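You operate a simulated robot arm through the tools that you are given. There is no shell and no other tool. Be economical: measure what you need, move in short steps, check, and stop when the job is done.

The job below is to be done with a simulated two-armed robot. You get a single attempt, and the scene is never put back.

JOB
Put the thick brake pad on the top of the green bench away on the shelf under the grey bench. Put the brown board piece on the top of the green bench away on the shelf under the grey table. Put the brown paper roll that says "LOT 62" from the top of the green bench on top of the black reel there. Open the right grey locker door, fetch the thin brake pad from the top of the green bench and stand it on the right grey locker shelf, then shut the door. Open the top drawer of the green bench, take the blue block and put it in the inside of the green bench's top drawer and shut the drawer again. Any order will do. Set down upright: brown paper roll, thin brake pad.

Only the result counts: the job must be done as asked and must still hold three seconds after the hand-in. Knocking over, shifting, dropping, spilling or breaking anything else fails it.

ROBOT AND FRAMES
Two 7-joint arms with two-finger parallel grippers on one trunk, on a base that drives. Base frame: it is fixed to the floor where the robot stands at the start and does not move with it; the origin is under the middle of the robot, x ahead of it, y to its left, z up; the surface under the hand at the start is at about z = 850. Lengths are in mm, angles in degrees, forces in N, time in s.
The left shoulder is at the start at [70, 130, 1187], the right one opposite. With the tool pointing down near the work surface each hand reaches from about 200 to 520 mm from the robot's upright axis, wherever it stands, measured 20 degrees to its own side. Places, roughly: blue block (6x4x3 cm) [1400, -300, 900]; brown board piece (8x4x2 cm) [2100, -300, 900]; brown paper roll [2000, -250, 1000]; inside of the green bench's top drawer [2000, -100, 700]; reel [1500, -250, 750]; right grey locker door [-2400, 200, 900]; right grey locker shelf (26x41 cm) [-2400, 400, 1480]; shelf under the grey bench [4500, 200, 200]; shelf under the grey table [7900, 300, 200]; thick brake pad [500, 250, 1000]; thin brake pad (6x3x9 cm) [1700, -300, 900]; top drawer of the green bench [2000, -300, 700]. Payload 1.57 kg a hand.
The TCP of each hand is the grasp point between the finger pads, 30 mm short of the fingertips. In the tool frame z runs along the fingers and y along their closing line. The gripper opens to 80 mm. The fingers are 17 mm wide and 12 mm thick; the gripper's body (40 by 82 mm) begins 80 mm behind the TCP.
Orientation is told as [roll, pitch, yaw] about the base's x, y, z axes, in that order, counted from this pose: with the fingers straight down and closing along the base's y, the tool's x points along the base's -x, its y along +y and its z along -z.

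CONTROLS
- The arms move only by the tool nudge_tool. It takes "left_motion", "right_motion" or both (then of equal length, played together; a hand with none holds still); each is a list of rows, each an object of numbers (a shift or turn left out is 0, a gripper value left out holds the last): "tx", "ty", "tz": the shift along the base's x, y, z in mm; "rx", "ry", "rz": the turn, a rotation vector about the base's x, y, z in degrees; "grip": the closure, from 0 (fully open) to 1 (shut). In form: [{"tx": .., "ty": .., "tz": .., "rx": .., "ry": .., "rz": .., "grip": ..}, ...]. A call has 1 to 10 rows; each row is the pose to reach, as a shift and turn from the pose commanded when the call began. A row lasts 0.2 s, in which the tool goes at most 50 mm and 8.6 degrees; a call with a longer step from one row to the next is refused whole, and so is a gripper value outside its range. A pose out of reach is approached as far as the arm can. The call stops where the force on the tool passes 40 N (or 10 N more than at its start, if that is more) or the arm is blocked; 0.2 s more then pass. Each finger travels about 108 mm/s and halts on what it meets, pressing with about 34 N; the grip force reading is that of the motor and also rises with nothing between the fingers. The clock runs only during rows and for 0.2 s after the last one: add rows that repeat a pose to give the fingers time. The reply holds the time, the measured pose of the TCP, the force on the tool along the base axes, the opening and the grip force, in the units named above and with some noise, with the torque about the TCP (base axes, N m) and any sound that the robot's microphone picked up.
- Cameras (640 x 400 px; columns grow to the right, rows downward): "scene" is now at [121.6, 41.9, 1400.9]; the picture's right is [0.52, -0.85, 0.00], its down [-0.59, -0.36, -0.72] and it looks along [0.61, 0.37, -0.70] (base axes); focal length 294 px, centre (320, 200). "left" rides on the left gripper at [72, 7, -122] in its tool frame; the picture's right is [-0.09, 1.00, 0.00], its down [-0.84, -0.08, -0.54] and it looks along [-0.54, -0.05, 0.84] (tool axes); focal length 238 px, centre (320, 200). "right" rides on the right gripper at [72, -7, -122] in its tool frame; the picture's right is [0.09, 1.00, 0.00], its down [-0.84, 0.08, -0.54] and it looks along [-0.54, 0.05, 0.84] (tool axes); focal length 238 px, centre (320, 200). There is no depth. A picture from a camera that has moved, and an enlarged one, comes with that camera's place and axes in the base frame and with its lens.
- camera(camera): a new picture of that camera. It takes no simulated time.
- raise_lower(by): slides the trunk up (or, below 0, down) by that many mm; the arms and the scene camera ride with it, the base frame stays. It gives what a move gives, with no picture.
- base_move(legs): drives the robot by 1 to 6 legs, each [ahead, left, turn to the left] in mm, mm and degrees, along the robot's own axes; the way and the turn of a leg run together, so that a leg with both is an arc; at most 1500 mm and 180 degrees a leg. The arms and the cameras ride along, it lands a little off, and it stops where it bumps. It gives what a move gives.
- turn_head(pan, tilt): turns the head with the scene camera to pan (to the left, within 86 degrees either way) and tilt (down, from -29 to 69), counted from straight ahead of the robot. It gives what a move gives.
- zoom(camera, box): a new picture of the part [left, top, right, bottom] of that camera's present view, enlarged. It takes no simulated time.
- hand_in(): hands the job in; it is judged then, once.

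Go step by step. Nothing tells you exact positions but the pictures and the camera data: compare them with the known pose of the tool, close in by small moves and look again before you grip or let go. The budget is 207 turns and 202 pictures, counting those below and the enlarged ones. Unless the task says otherwise, let go and move clear before handing in, and close with one line.

The tools are called after "Request:" as name(argument=value, ...) on one line, values as JSON. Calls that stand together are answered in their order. nudge_tool: Moves the arms, as the interface text tells. Its arguments: {"type":"object","properties":{"left_motion":{"type":"array","items":{"type":"object","properties":{"tx":{"type":"number"},"ty":{"type":"number"},"tz":{"type":"number"},"rx":{"type":"number"},"ry":{"type":"number"},"rz":{"type":"number"},"grip":{"type":"number"}}}},"right_motion":{"type":"array","items":{"type":"object","properties":{"tx":{"type":"number"},"ty":{"type":"number"},"tz":{"type":"number"},"rx":{"type":"number"},"ry":{"type":"number"},"rz":{"type":"number"},"grip":{"type":"number"}}}}},"required":[]} The other tools are called the same way: raise_lower (by) slides the trunk up or down; base_move (legs) drives the base; turn_head (pan, tilt) turns the head that bears the scene camera; camera (camera) takes a picture; zoom (camera, box) takes an enlarged picture of a part of a camera's view; hand_in () hands the job in.

At the start:

```text
t: 0.0
left_tcp_pos: [174.7, 215.1, 1149.6]
left_tcp_rot: [0.0, 0.0, -0.1]
left_wrist_force: [-0.3, -0.5, 1.5]
left_torque: [0.03, -0.01, -0.01]
left_finger_gap: 80.1
left_grasp_force: 0.0
right_tcp_pos: [327.6, 22.8, 1154.2]
right_tcp_rot: [0.0, 0.0, 0.0]
right_wrist_force: [-0.4, -0.8, 0.0]
right_torque: [0.01, -0.02, 0.0]
right_finger_gap: 80.0
right_grasp_force: 0.1
trunk travel left (down, up): [-825.0, 115.0]
robot x, y, heading: [-0.7, 1.0, -0.1]
head pan, tilt: [31.3, 44.1]
```

scene: 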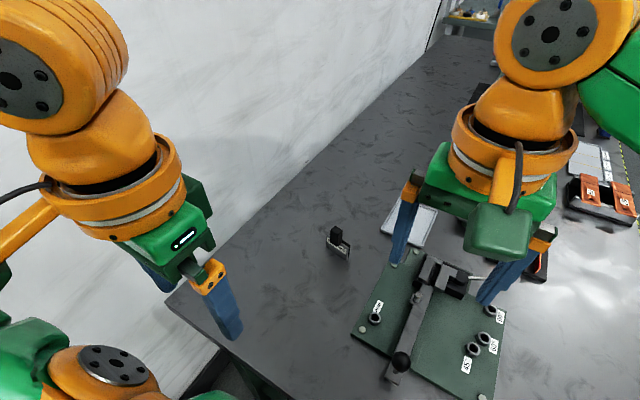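
right: 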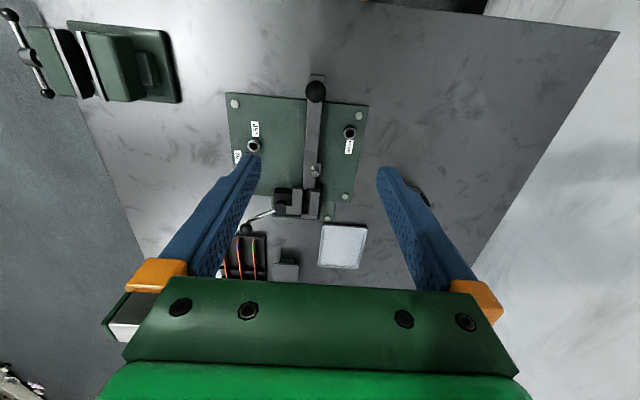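
left: 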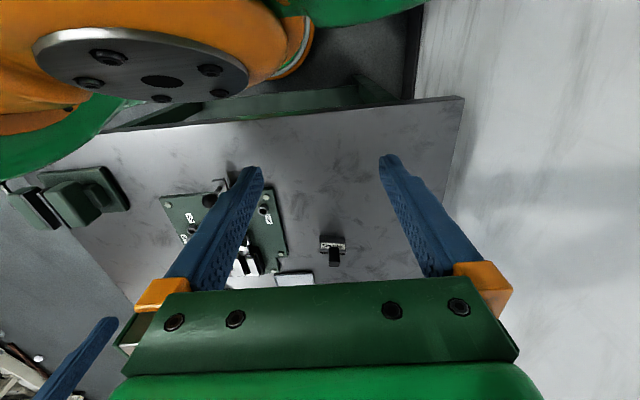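

I see the green bench running ahead along the wall to the left, with a fixture and other things on it. I'll look around with the head first.

Request:
turn_head(pan=0, tilt=25)

Request:
camera(camera="scene")

Request:
turn_head(pan=-50, tilt=25)

Request:
camera(camera="scene")

```text
t: 1.0
left_tcp_pos: [174.0, 215.2, 1148.3]
left_tcp_rot: [0.0, 0.0, -0.1]
left_wrist_force: [-0.2, -0.1, 0.2]
left_torque: [-0.01, 0.0, 0.0]
left_finger_gap: 80.3
left_grasp_force: 0.1
right_tcp_pos: [326.5, 23.4, 1154.2]
right_tcp_rot: [0.0, -0.1, -0.1]
right_wrist_force: [-0.1, -0.2, 0.5]
right_torque: [0.0, 0.01, -0.03]
right_finger_gap: 80.2
right_grasp_force: 0.2
trunk travel left (down, up): [-825.0, 115.0]
robot x, y, heading: [0.9, 1.1, 0.2]
head pan, tilt: [0.0, 25.0]
```

```text
198 pictures are left
camera scene: at [143.5, -0.6, 1430.1], right [0.0, -1.0, 0.0], down [-0.42, 0.0, -0.91], along [0.91, 0.0, -0.42], focal length 294 px, centre (320, 200)
```

scene: 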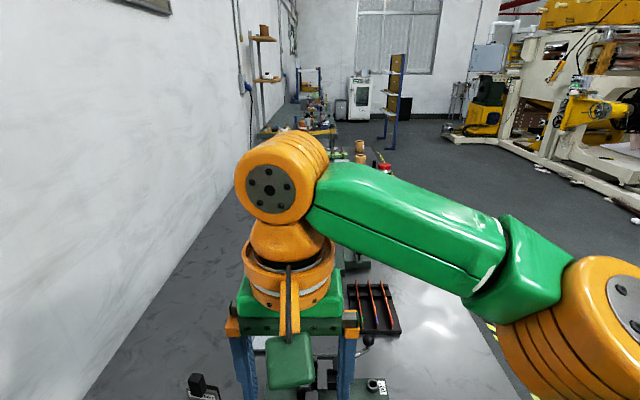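

```text
t: 2.1
left_tcp_pos: [173.9, 216.0, 1147.5]
left_tcp_rot: [0.0, 0.0, -0.2]
left_wrist_force: [-0.3, 0.1, 0.8]
left_torque: [-0.01, -0.02, 0.0]
left_finger_gap: 79.9
left_grasp_force: 0.1
right_tcp_pos: [327.0, 22.7, 1153.4]
right_tcp_rot: [0.0, 0.0, 0.0]
right_wrist_force: [0.3, -0.8, 0.0]
right_torque: [0.02, 0.01, 0.03]
right_finger_gap: 80.1
right_grasp_force: 0.0
trunk travel left (down, up): [-825.0, 115.0]
robot x, y, heading: [-1.2, -3.5, 0.2]
head pan, tilt: [-50.0, 25.0]
```

```text
197 pictures are left
camera scene: at [110.7, -71.2, 1430.2], right [-0.77, -0.64, 0.0], down [-0.27, 0.32, -0.91], along [0.58, -0.69, -0.42], focal length 294 px, centre (320, 200)
```

scene: 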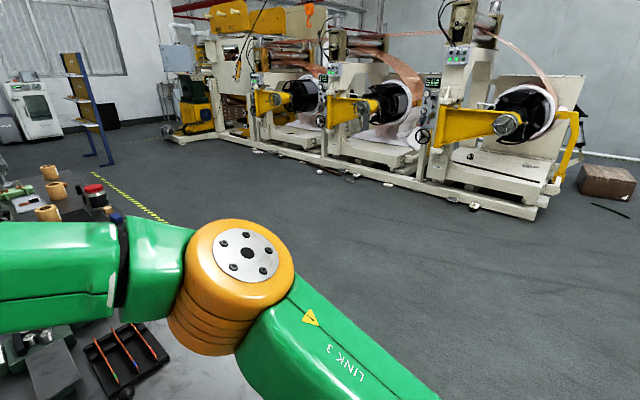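

The bench runs ahead along the wall, with the aisle on its right side. I'll back off a little, step to the right into the aisle, and look at the bench from there.

Request:
base_move(legs=[[-250, 0, 0], [0, -1000, 0]])

Request:
turn_head(pan=40, tilt=25)

Request:
camera(camera="scene")

```text
t: 3.9
left_tcp_pos: [43.3, 200.3, 1147.7]
left_tcp_rot: [-0.1, 0.0, -2.3]
left_wrist_force: [0.0, -0.2, 0.3]
left_torque: [-0.03, 0.0, -0.02]
left_finger_gap: 80.0
left_grasp_force: 0.1
right_tcp_pos: [188.4, 2.4, 1154.7]
right_tcp_rot: [0.0, 0.0, -2.1]
right_wrist_force: [0.3, -0.6, -0.6]
right_torque: [0.03, 0.02, 0.01]
right_finger_gap: 79.9
right_grasp_force: 0.1
trunk travel left (down, up): [-825.0, 115.0]
robot x, y, heading: [-138.8, -6.6, -2.2]
head pan, tilt: [-50.0, 25.0]
stopped in leg 1: the robot was blocked; the commanded pose is now the measured one
```

```text
t: 5.5
left_tcp_pos: [42.0, 199.7, 1147.9]
left_tcp_rot: [0.0, 0.0, -2.3]
left_wrist_force: [0.1, 0.1, -0.4]
left_torque: [0.01, 0.01, -0.01]
left_finger_gap: 80.1
left_grasp_force: 0.1
right_tcp_pos: [188.4, 2.3, 1154.0]
right_tcp_rot: [0.0, -0.1, -2.2]
right_wrist_force: [-0.9, 0.2, 0.6]
right_torque: [-0.02, 0.0, -0.01]
right_finger_gap: 80.0
right_grasp_force: 0.1
trunk travel left (down, up): [-825.0, 115.0]
robot x, y, heading: [-140.5, -6.9, -2.3]
head pan, tilt: [40.0, 25.0]
```

```text
196 pictures are left
camera scene: at [-16.3, 44.9, 1430.2], right [0.61, -0.79, 0.0], down [-0.33, -0.26, -0.91], along [0.72, 0.56, -0.42], focal length 294 px, centre (320, 200)
```

scene: 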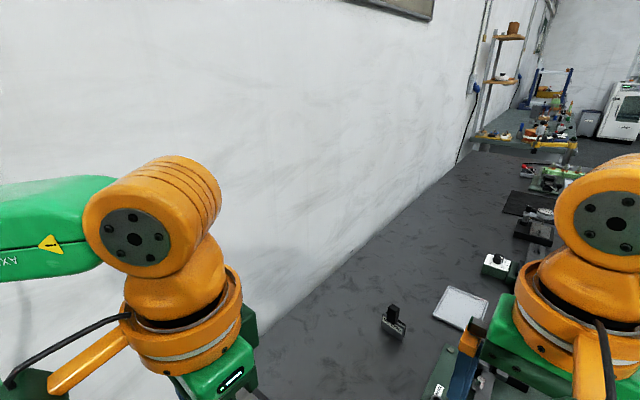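

Something behind stopped the base; I'll look to both sides before moving further.

Request:
turn_head(pan=86, tilt=40)

Request:
camera(camera="scene")

Request:
turn_head(pan=-86, tilt=40)

Request:
camera(camera="scene")

```text
t: 6.6
left_tcp_pos: [43.0, 199.4, 1148.4]
left_tcp_rot: [0.0, -0.1, -2.4]
left_wrist_force: [-0.7, -0.1, -0.7]
left_torque: [-0.01, 0.0, -0.01]
left_finger_gap: 80.2
left_grasp_force: 0.0
right_tcp_pos: [186.7, 1.1, 1154.5]
right_tcp_rot: [0.1, 0.0, -2.2]
right_wrist_force: [-0.5, 0.0, 0.3]
right_torque: [0.0, -0.01, 0.02]
right_finger_gap: 80.2
right_grasp_force: 0.0
trunk travel left (down, up): [-825.0, 115.0]
robot x, y, heading: [-141.6, -7.9, -2.1]
head pan, tilt: [85.9, 40.0]
```

```text
195 pictures are left
camera scene: at [-79.6, 73.0, 1406.9], right [0.99, -0.11, 0.0], down [-0.07, -0.64, -0.77], along [0.08, 0.76, -0.64], focal length 294 px, centre (320, 200)
```

scene: 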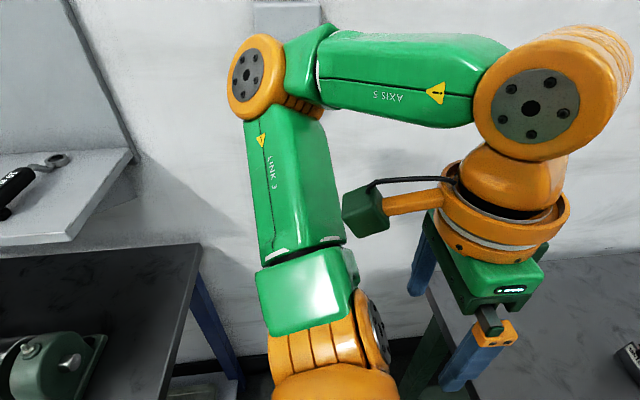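

```text
t: 9.2
left_tcp_pos: [41.7, 201.0, 1148.3]
left_tcp_rot: [0.0, -0.1, -2.3]
left_wrist_force: [0.0, -0.2, -0.2]
left_torque: [-0.04, 0.01, 0.0]
left_finger_gap: 80.0
left_grasp_force: 0.0
right_tcp_pos: [187.8, 3.2, 1154.3]
right_tcp_rot: [-0.1, 0.1, -2.1]
right_wrist_force: [0.9, -0.9, -1.0]
right_torque: [-0.01, 0.02, -0.02]
right_finger_gap: 80.1
right_grasp_force: 0.2
trunk travel left (down, up): [-825.0, 115.0]
robot x, y, heading: [-139.9, -11.4, -2.0]
head pan, tilt: [-85.9, 40.0]
```

```text
194 pictures are left
camera scene: at [-86.1, -96.5, 1406.9], right [-1.0, -0.03, 0.0], down [-0.02, 0.64, -0.77], along [0.03, -0.77, -0.64], focal length 294 px, centre (320, 200)
```

scene: 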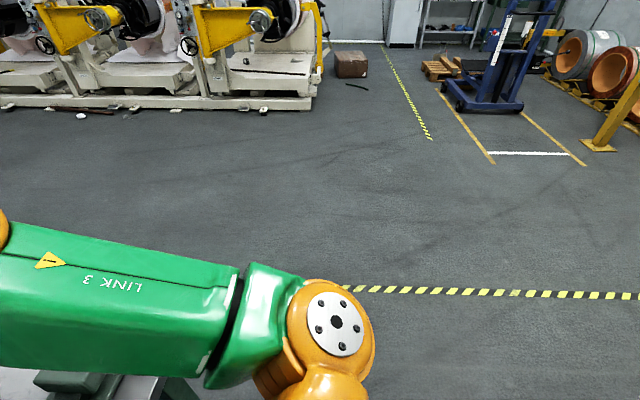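

Another bench stands behind; the right side is open. I'll sidestep to the right.

Request:
base_move(legs=[[40, 0, 2], [0, -1000, 0]])

Request:
turn_head(pan=40, tilt=30)

Request:
camera(camera="scene")

```text
t: 14.9
left_tcp_pos: [71.1, -791.4, 1148.6]
left_tcp_rot: [-0.1, 0.1, -0.4]
left_wrist_force: [0.2, 0.5, -0.5]
left_torque: [0.0, 0.01, -0.01]
left_finger_gap: 79.9
left_grasp_force: 0.0
right_tcp_pos: [223.0, -984.5, 1154.1]
right_tcp_rot: [0.0, 0.0, -0.3]
right_wrist_force: [-0.8, 0.6, 0.1]
right_torque: [-0.03, -0.02, -0.02]
right_finger_gap: 80.2
right_grasp_force: 0.0
trunk travel left (down, up): [-825.0, 115.0]
robot x, y, heading: [-102.3, -1007.0, -0.2]
head pan, tilt: [-85.9, 40.0]
```

```text
t: 16.9
left_tcp_pos: [70.7, -792.4, 1149.0]
left_tcp_rot: [0.0, 0.0, -0.4]
left_wrist_force: [0.2, -1.0, 0.4]
left_torque: [0.0, 0.01, 0.03]
left_finger_gap: 80.1
left_grasp_force: 0.0
right_tcp_pos: [222.0, -986.1, 1153.8]
right_tcp_rot: [0.0, 0.0, -0.3]
right_wrist_force: [-0.3, -0.4, 0.3]
right_torque: [0.04, 0.0, -0.01]
right_finger_gap: 80.0
right_grasp_force: 0.0
trunk travel left (down, up): [-825.0, 115.0]
robot x, y, heading: [-106.2, -1005.3, -0.3]
head pan, tilt: [40.0, 30.0]
```

```text
193 pictures are left
camera scene: at [16.4, -950.3, 1422.2], right [0.64, -0.77, 0.0], down [-0.39, -0.32, -0.87], along [0.67, 0.55, -0.5], focal length 294 px, centre (320, 200)
```

scene: 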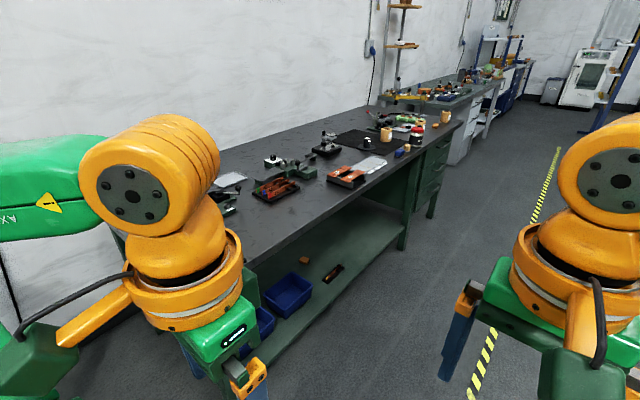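

The bench has its free side facing the aisle, with the drawers at the far right end. I'll drive along it and turn to face it.

Request:
base_move(legs=[[1400, 0, 0], [0, 0, 90]])

Request:
turn_head(pan=0, tilt=35)

Request:
camera(camera="scene")

Request:
turn_head(pan=-45, tilt=35)

Request:
camera(camera="scene")

```text
t: 27.8
left_tcp_pos: [1085.3, -841.3, 1148.2]
left_tcp_rot: [0.0, -0.1, 88.7]
left_wrist_force: [0.4, -0.4, -0.4]
left_torque: [-0.02, -0.02, 0.01]
left_finger_gap: 80.0
left_grasp_force: 0.0
right_tcp_pos: [1280.5, -692.8, 1154.2]
right_tcp_rot: [-0.1, 0.1, 88.9]
right_wrist_force: [-1.0, 0.4, 0.8]
right_torque: [-0.01, 0.02, 0.0]
right_finger_gap: 80.2
right_grasp_force: 0.0
trunk travel left (down, up): [-825.0, 115.0]
robot x, y, heading: [1295.7, -1021.5, 89.1]
head pan, tilt: [40.0, 30.0]
```

```text
t: 28.8
left_tcp_pos: [1086.3, -842.0, 1149.3]
left_tcp_rot: [-0.1, 0.0, 88.8]
left_wrist_force: [0.1, -0.8, -0.3]
left_torque: [0.0, -0.04, -0.02]
left_finger_gap: 80.0
left_grasp_force: 0.0
right_tcp_pos: [1281.4, -691.6, 1155.1]
right_tcp_rot: [0.0, 0.0, 88.9]
right_wrist_force: [0.0, -1.1, -0.5]
right_torque: [-0.02, -0.03, 0.0]
right_finger_gap: 80.1
right_grasp_force: 0.1
trunk travel left (down, up): [-825.0, 115.0]
robot x, y, heading: [1297.9, -1019.1, 88.9]
head pan, tilt: [0.0, 35.0]
```

```text
192 pictures are left
camera scene: at [1301.3, -882.6, 1414.4], right [1.0, -0.02, 0.0], down [-0.01, -0.57, -0.82], along [0.02, 0.82, -0.57], focal length 294 px, centre (320, 200)
```

scene: 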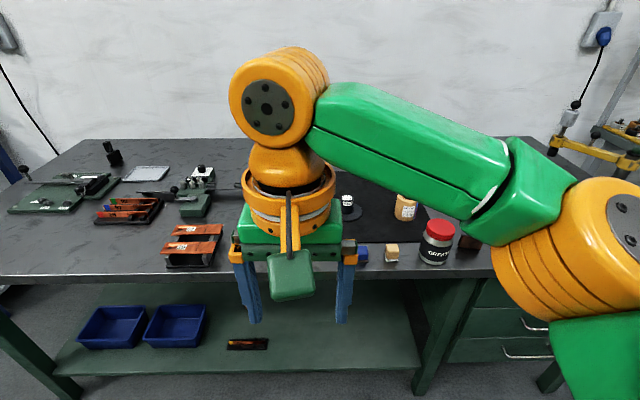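

```text
t: 29.9
left_tcp_pos: [1085.3, -842.7, 1147.4]
left_tcp_rot: [-0.1, 0.0, 88.8]
left_wrist_force: [-0.1, -0.5, -0.4]
left_torque: [0.0, 0.0, 0.04]
left_finger_gap: 79.4
left_grasp_force: 0.1
right_tcp_pos: [1280.6, -691.7, 1152.9]
right_tcp_rot: [0.1, 0.0, 88.8]
right_wrist_force: [0.4, 0.0, -0.9]
right_torque: [-0.02, -0.02, -0.01]
right_finger_gap: 80.0
right_grasp_force: 0.0
trunk travel left (down, up): [-825.0, 115.0]
robot x, y, heading: [1297.2, -1016.9, 89.1]
head pan, tilt: [-45.0, 35.0]
```

```text
191 pictures are left
camera scene: at [1363.0, -909.5, 1414.4], right [0.69, -0.72, 0.0], down [-0.41, -0.4, -0.82], along [0.59, 0.57, -0.57], focal length 294 px, centre (320, 200)
```

scene: 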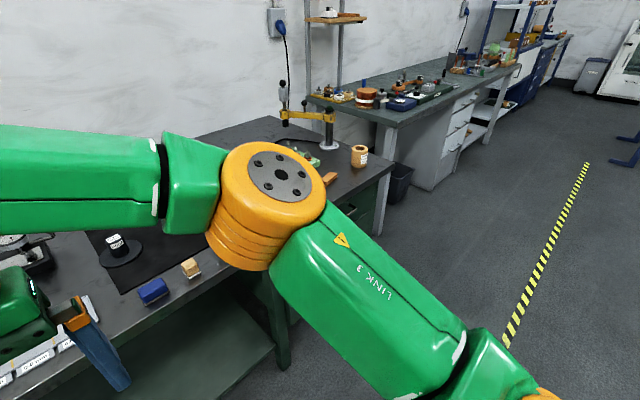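

The bench top is in front of me: a blue block, brown board piece and reel near the mat are on its right part. I'll shift right and closer, then look with the head and the hand camera.

Request:
base_move(legs=[[250, -450, 1]])

Request:
camera(camera="right")

Request:
turn_head(pan=20, tilt=45)

Request:
camera(camera="scene")

```text
t: 33.0
left_tcp_pos: [1533.2, -598.8, 1148.0]
left_tcp_rot: [-0.2, 0.0, 89.6]
left_wrist_force: [-0.8, -0.2, -0.5]
left_torque: [0.03, 0.01, 0.0]
left_finger_gap: 80.2
left_grasp_force: 0.1
right_tcp_pos: [1727.2, -446.5, 1153.9]
right_tcp_rot: [-0.1, 0.0, 89.7]
right_wrist_force: [0.1, -0.3, -1.0]
right_torque: [0.02, 0.03, -0.01]
right_finger_gap: 80.0
right_grasp_force: 0.0
trunk travel left (down, up): [-825.0, 115.0]
robot x, y, heading: [1749.3, -774.5, 89.7]
head pan, tilt: [-45.0, 35.0]
```

```text
190 pictures are left
camera right: at [1732.7, -517.1, 1276.1], right [-1.0, -0.09, 0.0], down [-0.07, 0.84, 0.54], along [-0.05, 0.54, -0.84], focal length 238 px, centre (320, 200)
```

right: 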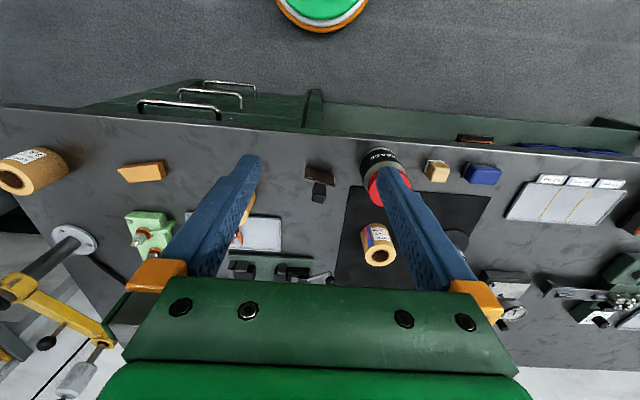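

```text
t: 34.3
left_tcp_pos: [1535.0, -597.7, 1148.4]
left_tcp_rot: [-0.1, 0.0, 89.6]
left_wrist_force: [-0.4, 0.1, 0.2]
left_torque: [0.0, 0.02, 0.01]
left_finger_gap: 79.9
left_grasp_force: 0.0
right_tcp_pos: [1728.1, -445.5, 1153.9]
right_tcp_rot: [0.0, 0.0, 89.7]
right_wrist_force: [0.0, 0.1, 0.7]
right_torque: [0.0, -0.03, 0.01]
right_finger_gap: 79.9
right_grasp_force: 0.0
trunk travel left (down, up): [-825.0, 115.0]
robot x, y, heading: [1746.0, -773.2, 89.6]
head pan, tilt: [20.0, 45.0]
```

```text
189 pictures are left
camera scene: at [1724.5, -647.2, 1399.6], right [0.94, 0.34, 0.0], down [0.24, -0.67, -0.71], along [-0.24, 0.67, -0.71], focal length 294 px, centre (320, 200)
```

scene: 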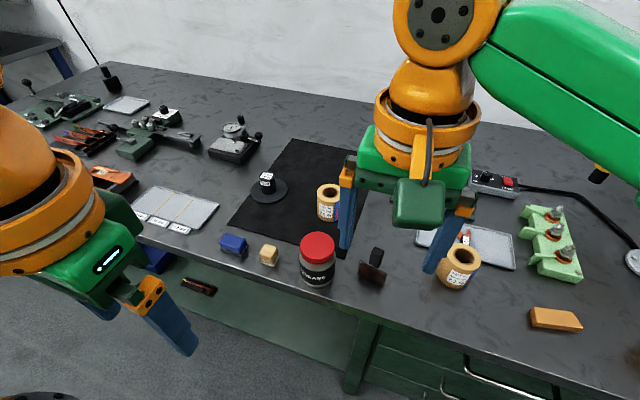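

I see several rolls, the block and other pieces. I'll zoom in to read the labels and identify the pads.

Request:
zoom(camera="scene", box=[220, 160, 400, 300])

Request:
zoom(camera="scene", box=[400, 180, 600, 340])

Request:
zoom(camera="scene", box=[60, 50, 240, 190])

Request:
zoom(camera="right", box=[0, 70, 340, 270])

```text
2.86 times, centred on (310, 230) of scene
camera zoom: at [1724.5, -647.2, 1399.6], right [0.94, 0.34, 0.0], down [0.24, -0.67, -0.71], along [-0.24, 0.67, -0.71], focal length 839 px, centre (349, 114)
```

zoom: 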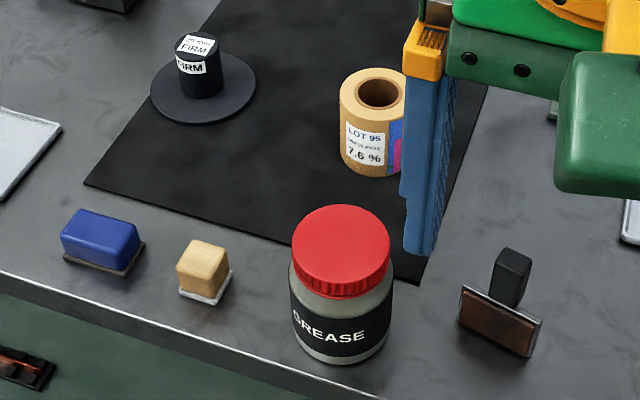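

```text
2.50 times, centred on (500, 260) of scene
camera zoom: at [1724.5, -647.2, 1399.6], right [0.94, 0.34, 0.0], down [0.24, -0.67, -0.71], along [-0.24, 0.67, -0.71], focal length 734 px, centre (-130, 50)
```

zoom: 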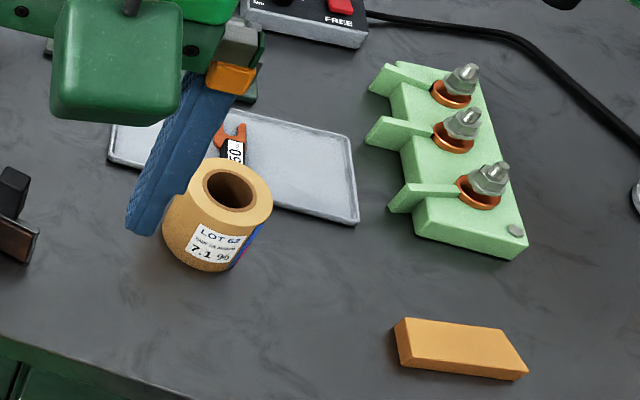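

```text
2.86 times, centred on (150, 120) of scene
camera zoom: at [1724.5, -647.2, 1399.6], right [0.94, 0.34, 0.0], down [0.24, -0.67, -0.71], along [-0.24, 0.67, -0.71], focal length 839 px, centre (806, 429)
```

zoom: 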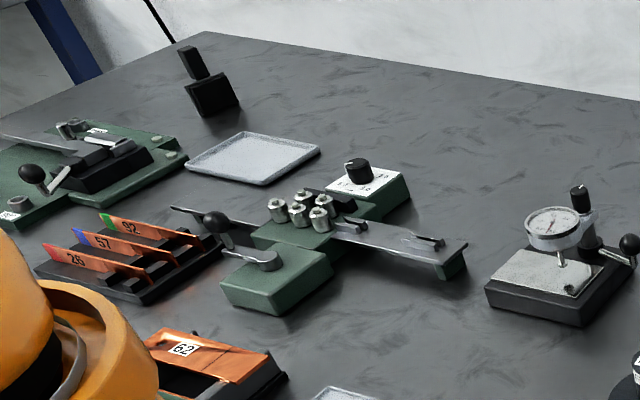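

```text
1.88 times, centred on (170, 170) of right
camera zoom: at [1734.2, -516.3, 1276.0], right [-1.0, -0.09, 0.0], down [-0.07, 0.84, 0.54], along [-0.05, 0.54, -0.84], focal length 449 px, centre (602, 256)
```

zoom: 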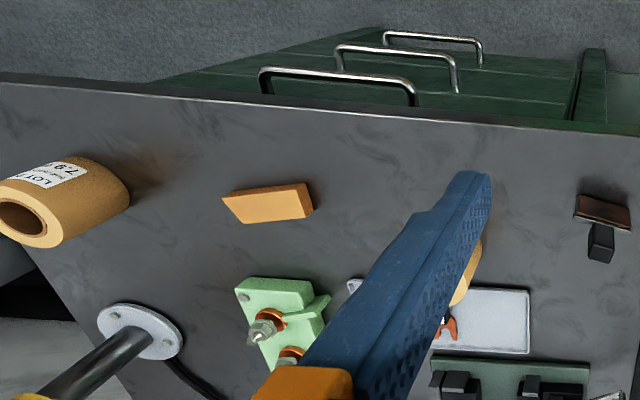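

Identified: LOT 62 roll at about (1874, -239), board piece at (2054, -282), thin pad at ~(1700, -330), blue block at (1413, -345), reel at (1390, -131), and thick pad far left. I'll move closer to get the roll with the right hand first.

Request:
base_move(legs=[[140, 0, 0]])

Request:
camera(camera="right")

Request:
camera(camera="scene")

```text
t: 35.6
left_tcp_pos: [1537.1, -460.7, 1148.3]
left_tcp_rot: [0.1, -0.2, 89.6]
left_wrist_force: [-0.1, -0.8, 0.4]
left_torque: [0.04, 0.02, -0.02]
left_finger_gap: 80.0
left_grasp_force: 0.0
right_tcp_pos: [1729.8, -309.5, 1153.2]
right_tcp_rot: [0.0, -0.2, 89.7]
right_wrist_force: [0.1, -0.1, 0.2]
right_torque: [0.04, -0.01, -0.02]
right_finger_gap: 80.0
right_grasp_force: 0.1
trunk travel left (down, up): [-825.0, 115.0]
robot x, y, heading: [1751.0, -633.2, 89.7]
head pan, tilt: [20.0, 45.0]
```

```text
184 pictures are left
camera right: at [1734.9, -379.8, 1276.8], right [-1.0, -0.09, 0.0], down [-0.07, 0.84, 0.54], along [-0.05, 0.54, -0.84], focal length 238 px, centre (320, 200)
```

right: 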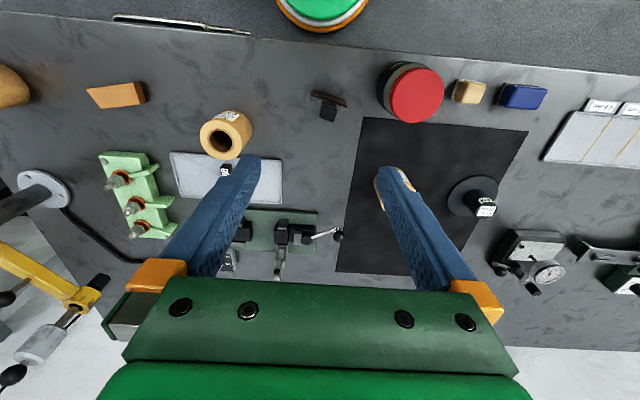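

```text
183 pictures are left
camera scene: at [1725.1, -511.0, 1400.0], right [0.94, 0.34, 0.0], down [0.24, -0.66, -0.71], along [-0.24, 0.67, -0.71], focal length 294 px, centre (320, 200)
```

scene: 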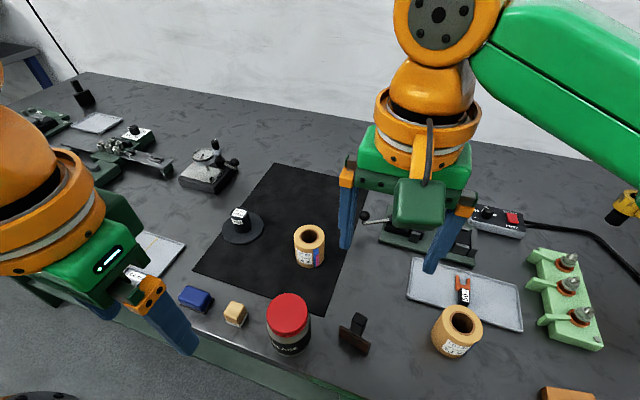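

I triangulate the roll's top at about (1875, -246, z 926). I need its diameter, so I'll zoom.

Request:
zoom(camera="scene", box=[410, 280, 510, 370])

Request:
zoom(camera="scene", box=[190, 190, 350, 290])

Request:
zoom(camera="right", box=[180, 80, 280, 180])

```text
4.44 times, centred on (460, 325) of scene
camera zoom: at [1725.1, -511.0, 1400.0], right [0.94, 0.34, 0.0], down [0.24, -0.66, -0.71], along [-0.24, 0.67, -0.71], focal length 1304 px, centre (-302, -356)
```

zoom: 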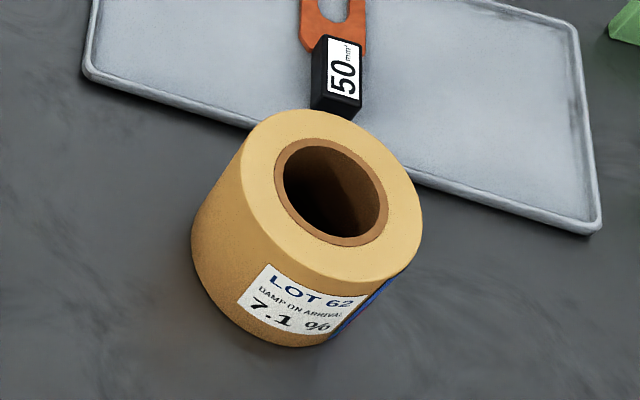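

```text
4.00 times, centred on (270, 240) of scene
camera zoom: at [1725.1, -511.0, 1400.0], right [0.94, 0.34, 0.0], down [0.24, -0.66, -0.71], along [-0.24, 0.67, -0.71], focal length 1174 px, centre (520, 40)
```

zoom: 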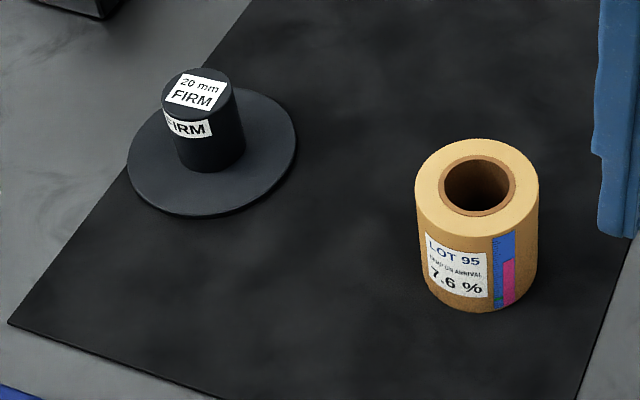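

```text
4.00 times, centred on (230, 130) of right
camera zoom: at [1734.9, -379.8, 1276.8], right [-1.0, -0.09, 0.0], down [-0.07, 0.84, 0.54], along [-0.05, 0.54, -0.84], focal length 953 px, centre (680, 480)
```

zoom: 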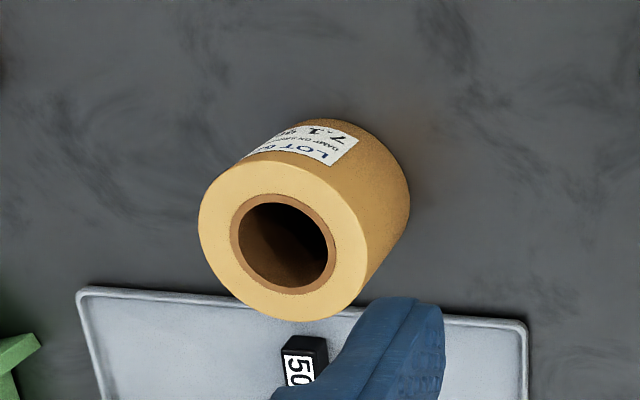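

The roll's outside is about 62 mm, which fits the gripper. I'll move the right hand above it and check.

Request:
nudge_tool(right_motion=[{"tx": 45, "ty": 20, "grip": 0}, {"tx": 90, "ty": 40}, {"tx": 135, "ty": 58}, {"tx": 145, "ty": 63, "tz": -40}, {"tx": 145, "ty": 63, "tz": -85}, {"tx": 145, "ty": 63, "tz": -130}, {"tx": 145, "ty": 63, "tz": -165}, {"tx": 145, "ty": 63, "tz": -165}])

Request:
camera(camera="right")

Request:
camera(camera="scene")

```text
t: 37.4
left_tcp_pos: [1535.9, -455.9, 1149.5]
left_tcp_rot: [-0.1, 0.0, 89.6]
left_wrist_force: [0.0, 0.5, 0.1]
left_torque: [0.01, -0.02, 0.02]
left_finger_gap: 79.9
left_grasp_force: 0.1
right_tcp_pos: [1874.2, -241.5, 988.9]
right_tcp_rot: [0.0, 0.0, 89.7]
right_wrist_force: [-0.5, 0.6, -1.0]
right_torque: [-0.03, -0.02, 0.0]
right_finger_gap: 80.1
right_grasp_force: 0.0
trunk travel left (down, up): [-825.0, 115.0]
robot x, y, heading: [1751.3, -632.8, 89.8]
head pan, tilt: [20.0, 45.0]
```

```text
179 pictures are left
camera right: at [1879.4, -312.4, 1110.4], right [-1.0, -0.09, 0.0], down [-0.07, 0.84, 0.54], along [-0.05, 0.54, -0.84], focal length 238 px, centre (320, 200)
```

right: 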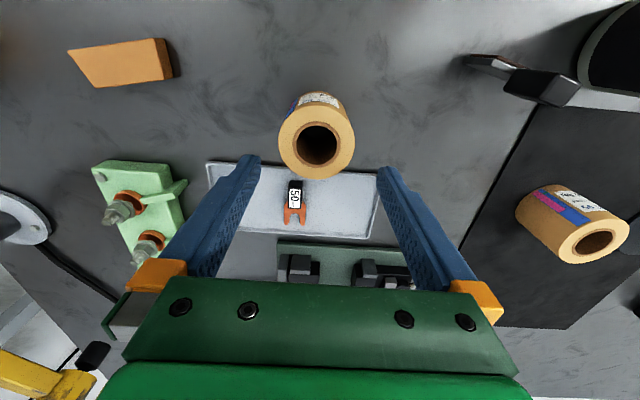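

```text
178 pictures are left
camera scene: at [1725.1, -507.3, 1399.6], right [0.94, 0.34, 0.0], down [0.24, -0.67, -0.71], along [-0.24, 0.67, -0.71], focal length 294 px, centre (320, 200)
```

scene: 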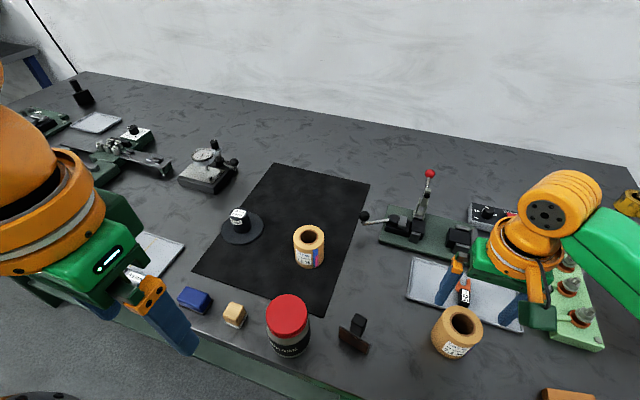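

The roll is centred at (1876, -246). I'll correct slightly, descend and grip.

Request:
nudge_tool(right_motion=[{"tx": 2, "ty": -5, "tz": -30}, {"tx": 2, "ty": -5, "tz": -65}, {"tx": 2, "ty": -5, "tz": -94}, {"tx": 2, "ty": -5, "tz": -94, "grip": 0.5}, {"tx": 2, "ty": -5, "tz": -94, "grip": 0.5}, {"tx": 2, "ty": -5, "tz": -94, "grip": 0.5}])

Request:
camera(camera="right")

```text
t: 38.8
left_tcp_pos: [1536.5, -456.8, 1147.8]
left_tcp_rot: [0.0, -0.1, 89.5]
left_wrist_force: [-0.6, 0.9, 0.4]
left_torque: [-0.01, 0.02, 0.01]
left_finger_gap: 80.2
left_grasp_force: 0.2
right_tcp_pos: [1875.6, -248.2, 894.5]
right_tcp_rot: [0.1, 0.0, 89.7]
right_wrist_force: [0.2, 0.8, -0.3]
right_torque: [-0.06, -0.03, 0.0]
right_finger_gap: 60.7
right_grasp_force: 34.3
trunk travel left (down, up): [-825.0, 115.0]
robot x, y, heading: [1751.2, -631.0, 89.6]
head pan, tilt: [20.0, 45.0]
```

```text
177 pictures are left
camera right: at [1881.9, -318.3, 1016.6], right [-1.0, -0.09, 0.0], down [-0.07, 0.84, 0.54], along [-0.05, 0.54, -0.84], focal length 238 px, centre (320, 200)
```

right: 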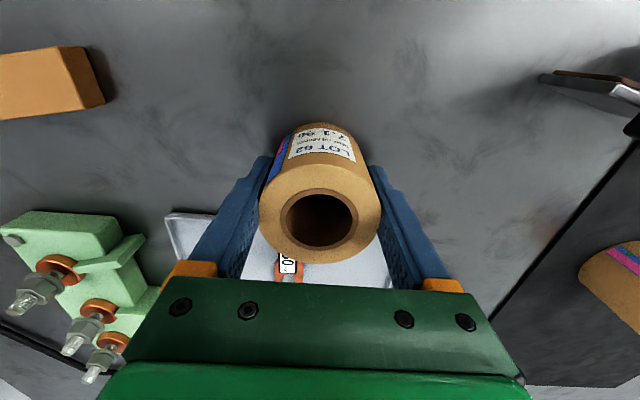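

Gripped at 60.7 mm. I'll lift and shift the base left so the reel, at about (1404, -150, hub top 912), is in reach.

Request:
nudge_tool(right_motion=[{"tz": 15}, {"tz": 60}, {"tz": 110}, {"tz": 160}, {"tz": 210}, {"tz": 250}])

Request:
base_move(legs=[[0, 470, 0], [30, 0, 0]])

Request:
camera(camera="right")

Request:
camera(camera="scene")

```text
t: 40.2
left_tcp_pos: [1535.6, -458.6, 1148.7]
left_tcp_rot: [-0.1, -0.1, 89.6]
left_wrist_force: [-0.3, 0.2, 0.6]
left_torque: [-0.02, -0.01, -0.02]
left_finger_gap: 80.1
left_grasp_force: 0.0
right_tcp_pos: [1877.4, -247.2, 1144.1]
right_tcp_rot: [0.0, 0.0, 89.7]
right_wrist_force: [0.4, 0.9, -1.2]
right_torque: [-0.03, -0.02, 0.02]
right_finger_gap: 60.6
right_grasp_force: 34.1
trunk travel left (down, up): [-825.0, 115.0]
robot x, y, heading: [1751.8, -633.0, 89.3]
head pan, tilt: [20.0, 45.0]
```

```text
t: 43.5
left_tcp_pos: [1064.8, -430.4, 1149.8]
left_tcp_rot: [0.0, -0.3, 89.6]
left_wrist_force: [0.8, -1.2, 0.1]
left_torque: [0.08, 0.04, 0.04]
left_finger_gap: 80.2
left_grasp_force: 0.0
right_tcp_pos: [1406.7, -219.6, 1145.8]
right_tcp_rot: [0.0, -0.2, 89.6]
right_wrist_force: [-0.2, 0.1, -1.7]
right_torque: [0.05, -0.03, 0.0]
right_finger_gap: 60.5
right_grasp_force: 34.4
trunk travel left (down, up): [-825.0, 115.0]
robot x, y, heading: [1279.5, -605.6, 89.7]
head pan, tilt: [20.0, 45.0]
```

```text
176 pictures are left
camera right: at [1411.6, -291.3, 1267.4], right [-1.0, -0.08, 0.0], down [-0.07, 0.83, 0.55], along [-0.05, 0.54, -0.84], focal length 238 px, centre (320, 200)
```

right: 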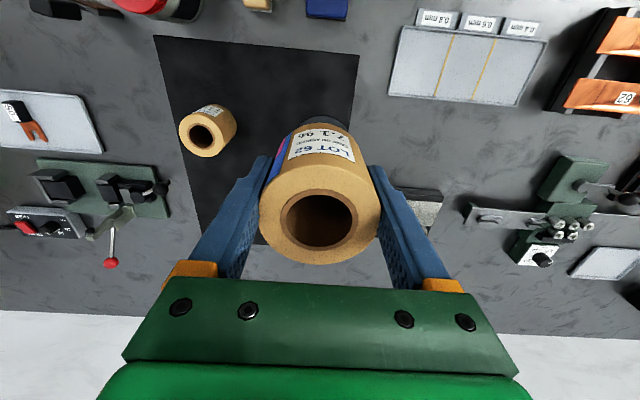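

```text
175 pictures are left
camera scene: at [1253.9, -481.4, 1400.3], right [0.94, 0.34, 0.0], down [0.24, -0.66, -0.71], along [-0.24, 0.67, -0.7], focal length 294 px, centre (320, 200)
```

scene: 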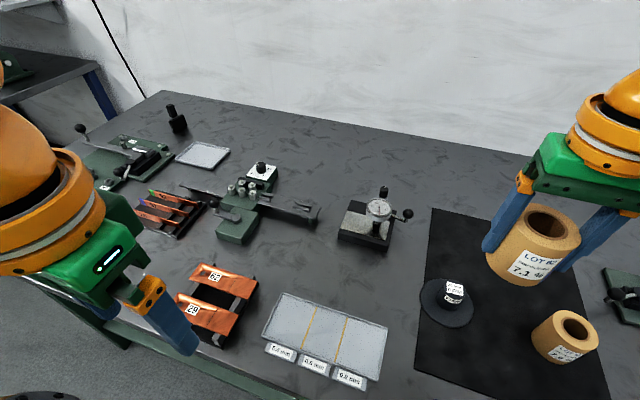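

I'll turn the head to the reel for an accurate fix.

Request:
turn_head(pan=-20, tilt=50)

Request:
camera(camera="scene")

Request:
zoom(camera="scene", box=[240, 80, 400, 180])

```text
t: 44.6
left_tcp_pos: [1064.3, -422.3, 1147.7]
left_tcp_rot: [0.1, 0.0, 89.4]
left_wrist_force: [0.0, -0.3, -0.2]
left_torque: [-0.01, 0.0, 0.01]
left_finger_gap: 79.7
left_grasp_force: 0.1
right_tcp_pos: [1406.7, -214.1, 1142.8]
right_tcp_rot: [-0.1, 0.0, 89.6]
right_wrist_force: [-0.2, 0.8, -1.4]
right_torque: [0.0, -0.03, 0.01]
right_finger_gap: 60.4
right_grasp_force: 33.8
trunk travel left (down, up): [-825.0, 115.0]
robot x, y, heading: [1278.4, -600.2, 89.8]
head pan, tilt: [-20.0, 50.0]
```

```text
174 pictures are left
camera scene: at [1307.7, -477.8, 1392.6], right [0.94, -0.35, 0.0], down [-0.27, -0.72, -0.64], along [0.22, 0.6, -0.77], focal length 294 px, centre (320, 200)
```

scene: 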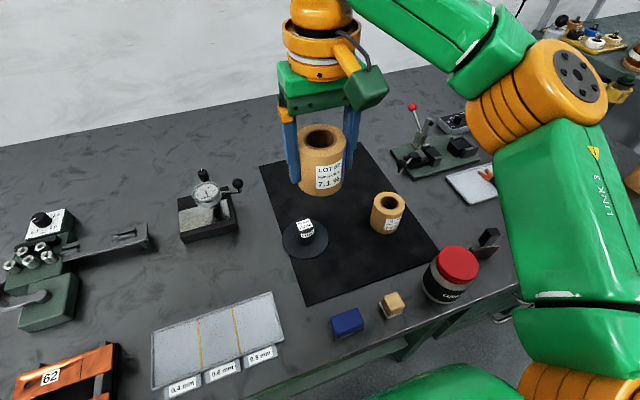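

```text
4.00 times, centred on (320, 130) of scene
camera zoom: at [1307.7, -477.8, 1392.6], right [0.94, -0.35, 0.0], down [-0.27, -0.72, -0.64], along [0.22, 0.6, -0.77], focal length 1174 px, centre (320, 480)
```

zoom: 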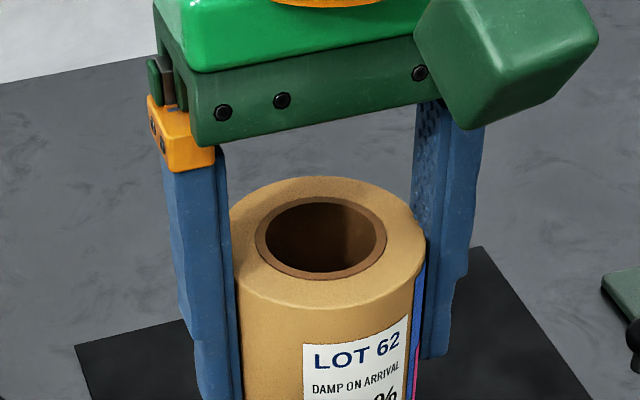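

Request:
zoom(camera="scene", box=[265, 185, 425, 285])

```text
4.00 times, centred on (345, 235) of scene
camera zoom: at [1307.7, -477.8, 1392.6], right [0.94, -0.35, 0.0], down [-0.27, -0.72, -0.64], along [0.22, 0.6, -0.77], focal length 1174 px, centre (220, 60)
```

zoom: 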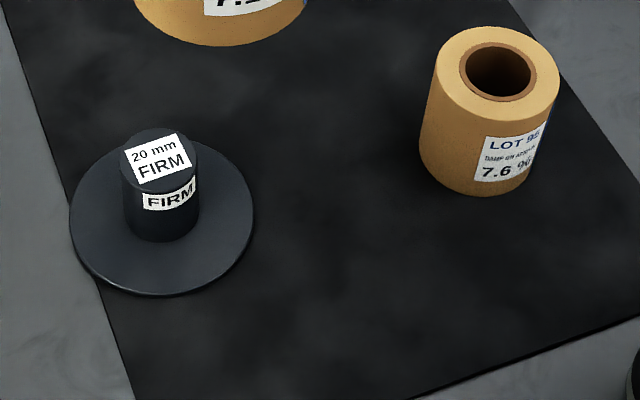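

The reel hub's top centre comes out near (1395, -151). I'll bring the roll above it and check from two cameras.

Request:
nudge_tool(right_motion=[{"tx": -11, "ty": 40}, {"tx": -11, "ty": 62}, {"tx": -11, "ty": 62, "tz": -45}, {"tx": -11, "ty": 62, "tz": -90}, {"tx": -11, "ty": 62, "tz": -135}, {"tx": -11, "ty": 62, "tz": -155}, {"tx": -11, "ty": 62, "tz": -155}])

Request:
zoom(camera="scene", box=[225, 130, 385, 280])

Request:
camera(camera="right")

Request:
camera(camera="left")

```text
t: 46.2
left_tcp_pos: [1065.0, -423.5, 1148.4]
left_tcp_rot: [0.0, 0.1, 89.5]
left_wrist_force: [0.4, 0.1, 1.6]
left_torque: [0.01, 0.05, -0.04]
left_finger_gap: 80.0
left_grasp_force: 0.1
right_tcp_pos: [1395.7, -151.6, 989.7]
right_tcp_rot: [0.0, 0.1, 89.5]
right_wrist_force: [0.0, 0.4, -0.8]
right_torque: [0.01, -0.01, 0.05]
right_finger_gap: 60.5
right_grasp_force: 33.5
trunk travel left (down, up): [-825.0, 115.0]
robot x, y, heading: [1278.9, -598.8, 89.7]
head pan, tilt: [-20.0, 50.0]
```

```text
2.67 times, centred on (305, 205) of scene
camera zoom: at [1308.1, -478.3, 1392.6], right [0.94, -0.35, 0.0], down [-0.27, -0.72, -0.64], along [0.22, 0.6, -0.77], focal length 783 px, centre (360, 187)
```

zoom: 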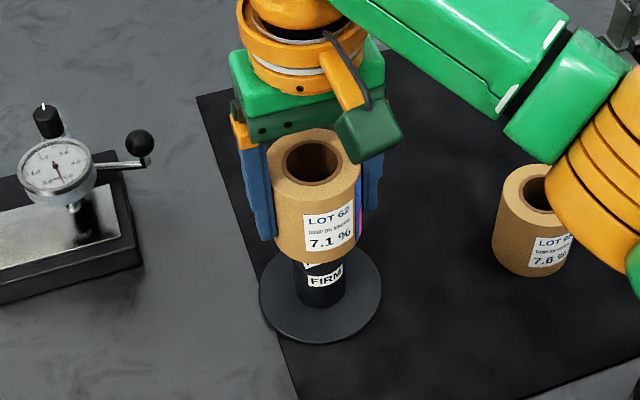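

```text
170 pictures are left
camera right: at [1401.4, -223.4, 1110.6], right [-1.0, -0.08, 0.0], down [-0.07, 0.84, 0.54], along [-0.05, 0.54, -0.84], focal length 238 px, centre (320, 200)
```

right: 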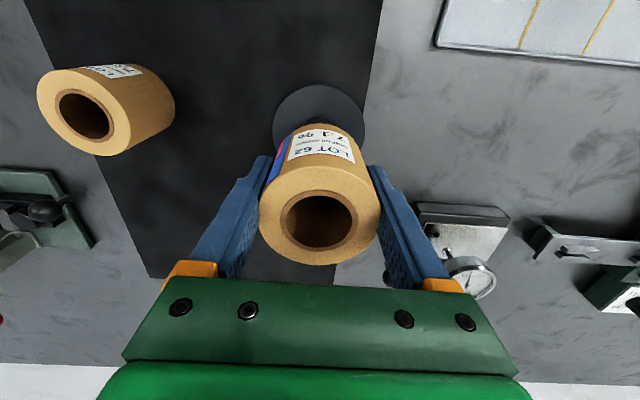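

```text
169 pictures are left
camera left: at [1058.0, -495.5, 1270.1], right [-0.99, 0.1, 0.0], down [0.08, 0.84, 0.54], along [0.06, 0.54, -0.84], focal length 238 px, centre (320, 200)
```

left: 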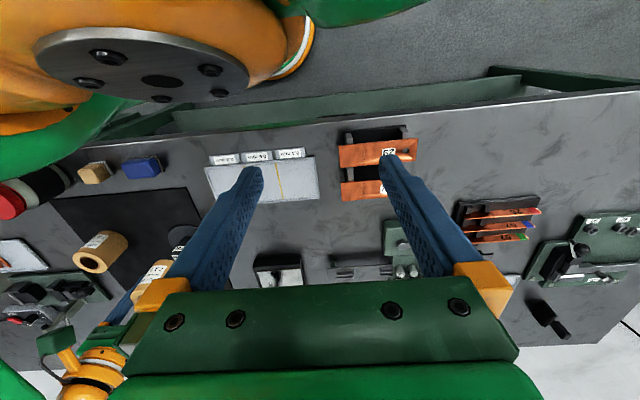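

The roll is centred over the hub in both views. I'll lower it carefully.

Request:
nudge_tool(right_motion=[{"tz": -10}, {"tz": -20}, {"tz": -25}, {"tz": -28}, {"tz": -28}])

Request:
zoom(camera="scene", box=[245, 160, 365, 280])

```text
t: 47.4
left_tcp_pos: [1064.8, -422.6, 1149.2]
left_tcp_rot: [0.0, 0.0, 89.5]
left_wrist_force: [-0.2, -0.7, -0.3]
left_torque: [-0.01, 0.01, -0.04]
left_finger_gap: 80.0
left_grasp_force: 0.0
right_tcp_pos: [1395.7, -151.9, 959.4]
right_tcp_rot: [0.1, 0.1, 89.6]
right_wrist_force: [0.2, 0.7, -1.4]
right_torque: [0.0, -0.02, 0.0]
right_finger_gap: 60.7
right_grasp_force: 34.3
trunk travel left (down, up): [-825.0, 115.0]
robot x, y, heading: [1280.4, -595.9, 89.5]
head pan, tilt: [-20.0, 50.0]
```

```text
3.33 times, centred on (305, 220) of scene
camera zoom: at [1308.0, -478.2, 1392.6], right [0.94, -0.35, 0.0], down [-0.27, -0.72, -0.64], along [0.22, 0.6, -0.77], focal length 978 px, centre (370, 133)
```

zoom: 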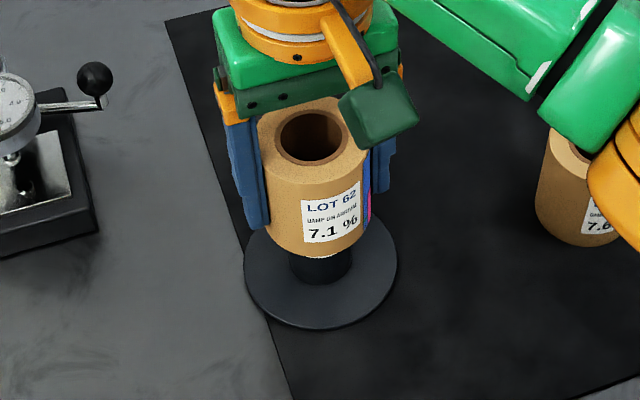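

No contact yet; I lower further in small steps watching the force.

Request:
nudge_tool(right_motion=[{"tz": -2}, {"tz": -4}, {"tz": -6}, {"tz": -6}])

```text
t: 48.4
left_tcp_pos: [1064.8, -423.5, 1148.2]
left_tcp_rot: [0.0, 0.0, 89.5]
left_wrist_force: [0.8, 0.4, -0.3]
left_torque: [0.0, -0.02, 0.02]
left_finger_gap: 79.8
left_grasp_force: 0.2
right_tcp_pos: [1395.2, -152.2, 953.8]
right_tcp_rot: [-0.1, 0.0, 89.5]
right_wrist_force: [0.8, 0.0, -1.2]
right_torque: [-0.01, -0.01, 0.0]
right_finger_gap: 60.4
right_grasp_force: 34.1
trunk travel left (down, up): [-825.0, 115.0]
robot x, y, heading: [1275.6, -601.8, 89.6]
head pan, tilt: [-20.0, 50.0]
```

Request:
nudge_tool(right_motion=[{"tz": -2}, {"tz": -4}, {"tz": -6}, {"tz": -6}])

Request:
zoom(camera="scene", box=[245, 160, 365, 280])

```text
t: 49.4
left_tcp_pos: [1064.7, -427.0, 1148.4]
left_tcp_rot: [-0.1, -0.2, 89.5]
left_wrist_force: [-0.4, 0.4, 0.6]
left_torque: [-0.03, -0.01, -0.02]
left_finger_gap: 79.9
left_grasp_force: 0.1
right_tcp_pos: [1394.5, -153.4, 951.2]
right_tcp_rot: [0.0, -0.2, 89.6]
right_wrist_force: [3.0, 8.4, 25.6]
right_torque: [0.34, -0.43, 0.06]
right_finger_gap: 60.6
right_grasp_force: 34.1
trunk travel left (down, up): [-825.0, 115.0]
robot x, y, heading: [1280.7, -597.5, 89.7]
head pan, tilt: [-20.0, 50.0]
```

```text
3.33 times, centred on (305, 220) of scene
camera zoom: at [1307.2, -481.4, 1393.3], right [0.94, -0.35, 0.0], down [-0.27, -0.72, -0.64], along [0.22, 0.6, -0.76], focal length 978 px, centre (370, 133)
```

zoom: 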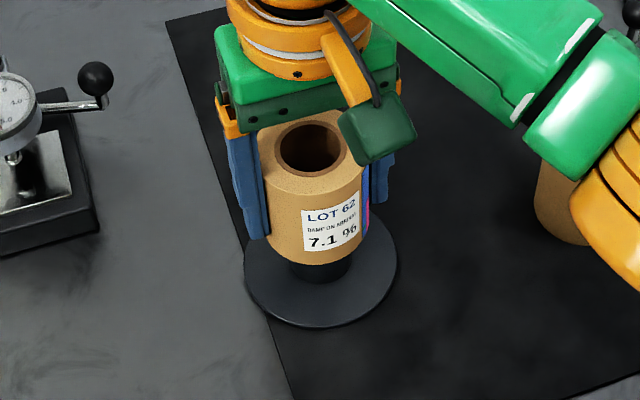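

Contact with the hub top (25 N). I'll ease up, shift 2 mm in x, and set down lightly again.

Request:
nudge_tool(right_motion=[{"tz": 4}, {"tz": 6, "tx": 2.5}, {"tz": 6, "tx": 2.5}, {"tz": 4, "tx": 2.5}, {"tz": 3, "tx": 2.5}, {"tz": 3, "tx": 2.5}])

```text
t: 50.8
left_tcp_pos: [1065.6, -423.6, 1149.1]
left_tcp_rot: [-0.1, 0.0, 89.5]
left_wrist_force: [0.3, -0.9, -0.7]
left_torque: [0.01, 0.0, 0.01]
left_finger_gap: 80.0
left_grasp_force: 0.0
right_tcp_pos: [1397.3, -150.6, 951.0]
right_tcp_rot: [0.0, -0.1, 89.6]
right_wrist_force: [0.0, -0.2, -1.1]
right_torque: [-0.01, 0.0, 0.01]
right_finger_gap: 60.9
right_grasp_force: 33.9
trunk travel left (down, up): [-825.0, 115.0]
robot x, y, heading: [1278.3, -597.9, 89.9]
head pan, tilt: [-20.0, 50.0]
```

Request:
nudge_tool(right_motion=[{"tz": -1}, {"tz": -2}, {"tz": -2}])

```text
t: 51.6
left_tcp_pos: [1065.4, -424.6, 1148.5]
left_tcp_rot: [0.0, -0.1, 89.5]
left_wrist_force: [-1.2, -0.1, -0.1]
left_torque: [-0.01, -0.01, 0.0]
left_finger_gap: 80.0
left_grasp_force: 0.1
right_tcp_pos: [1398.1, -152.0, 950.8]
right_tcp_rot: [0.0, 0.0, 89.6]
right_wrist_force: [2.1, 4.8, 12.2]
right_torque: [0.11, -0.1, 0.0]
right_finger_gap: 60.7
right_grasp_force: 33.8
trunk travel left (down, up): [-825.0, 115.0]
robot x, y, heading: [1278.5, -599.3, 89.4]
head pan, tilt: [-20.0, 50.0]
```

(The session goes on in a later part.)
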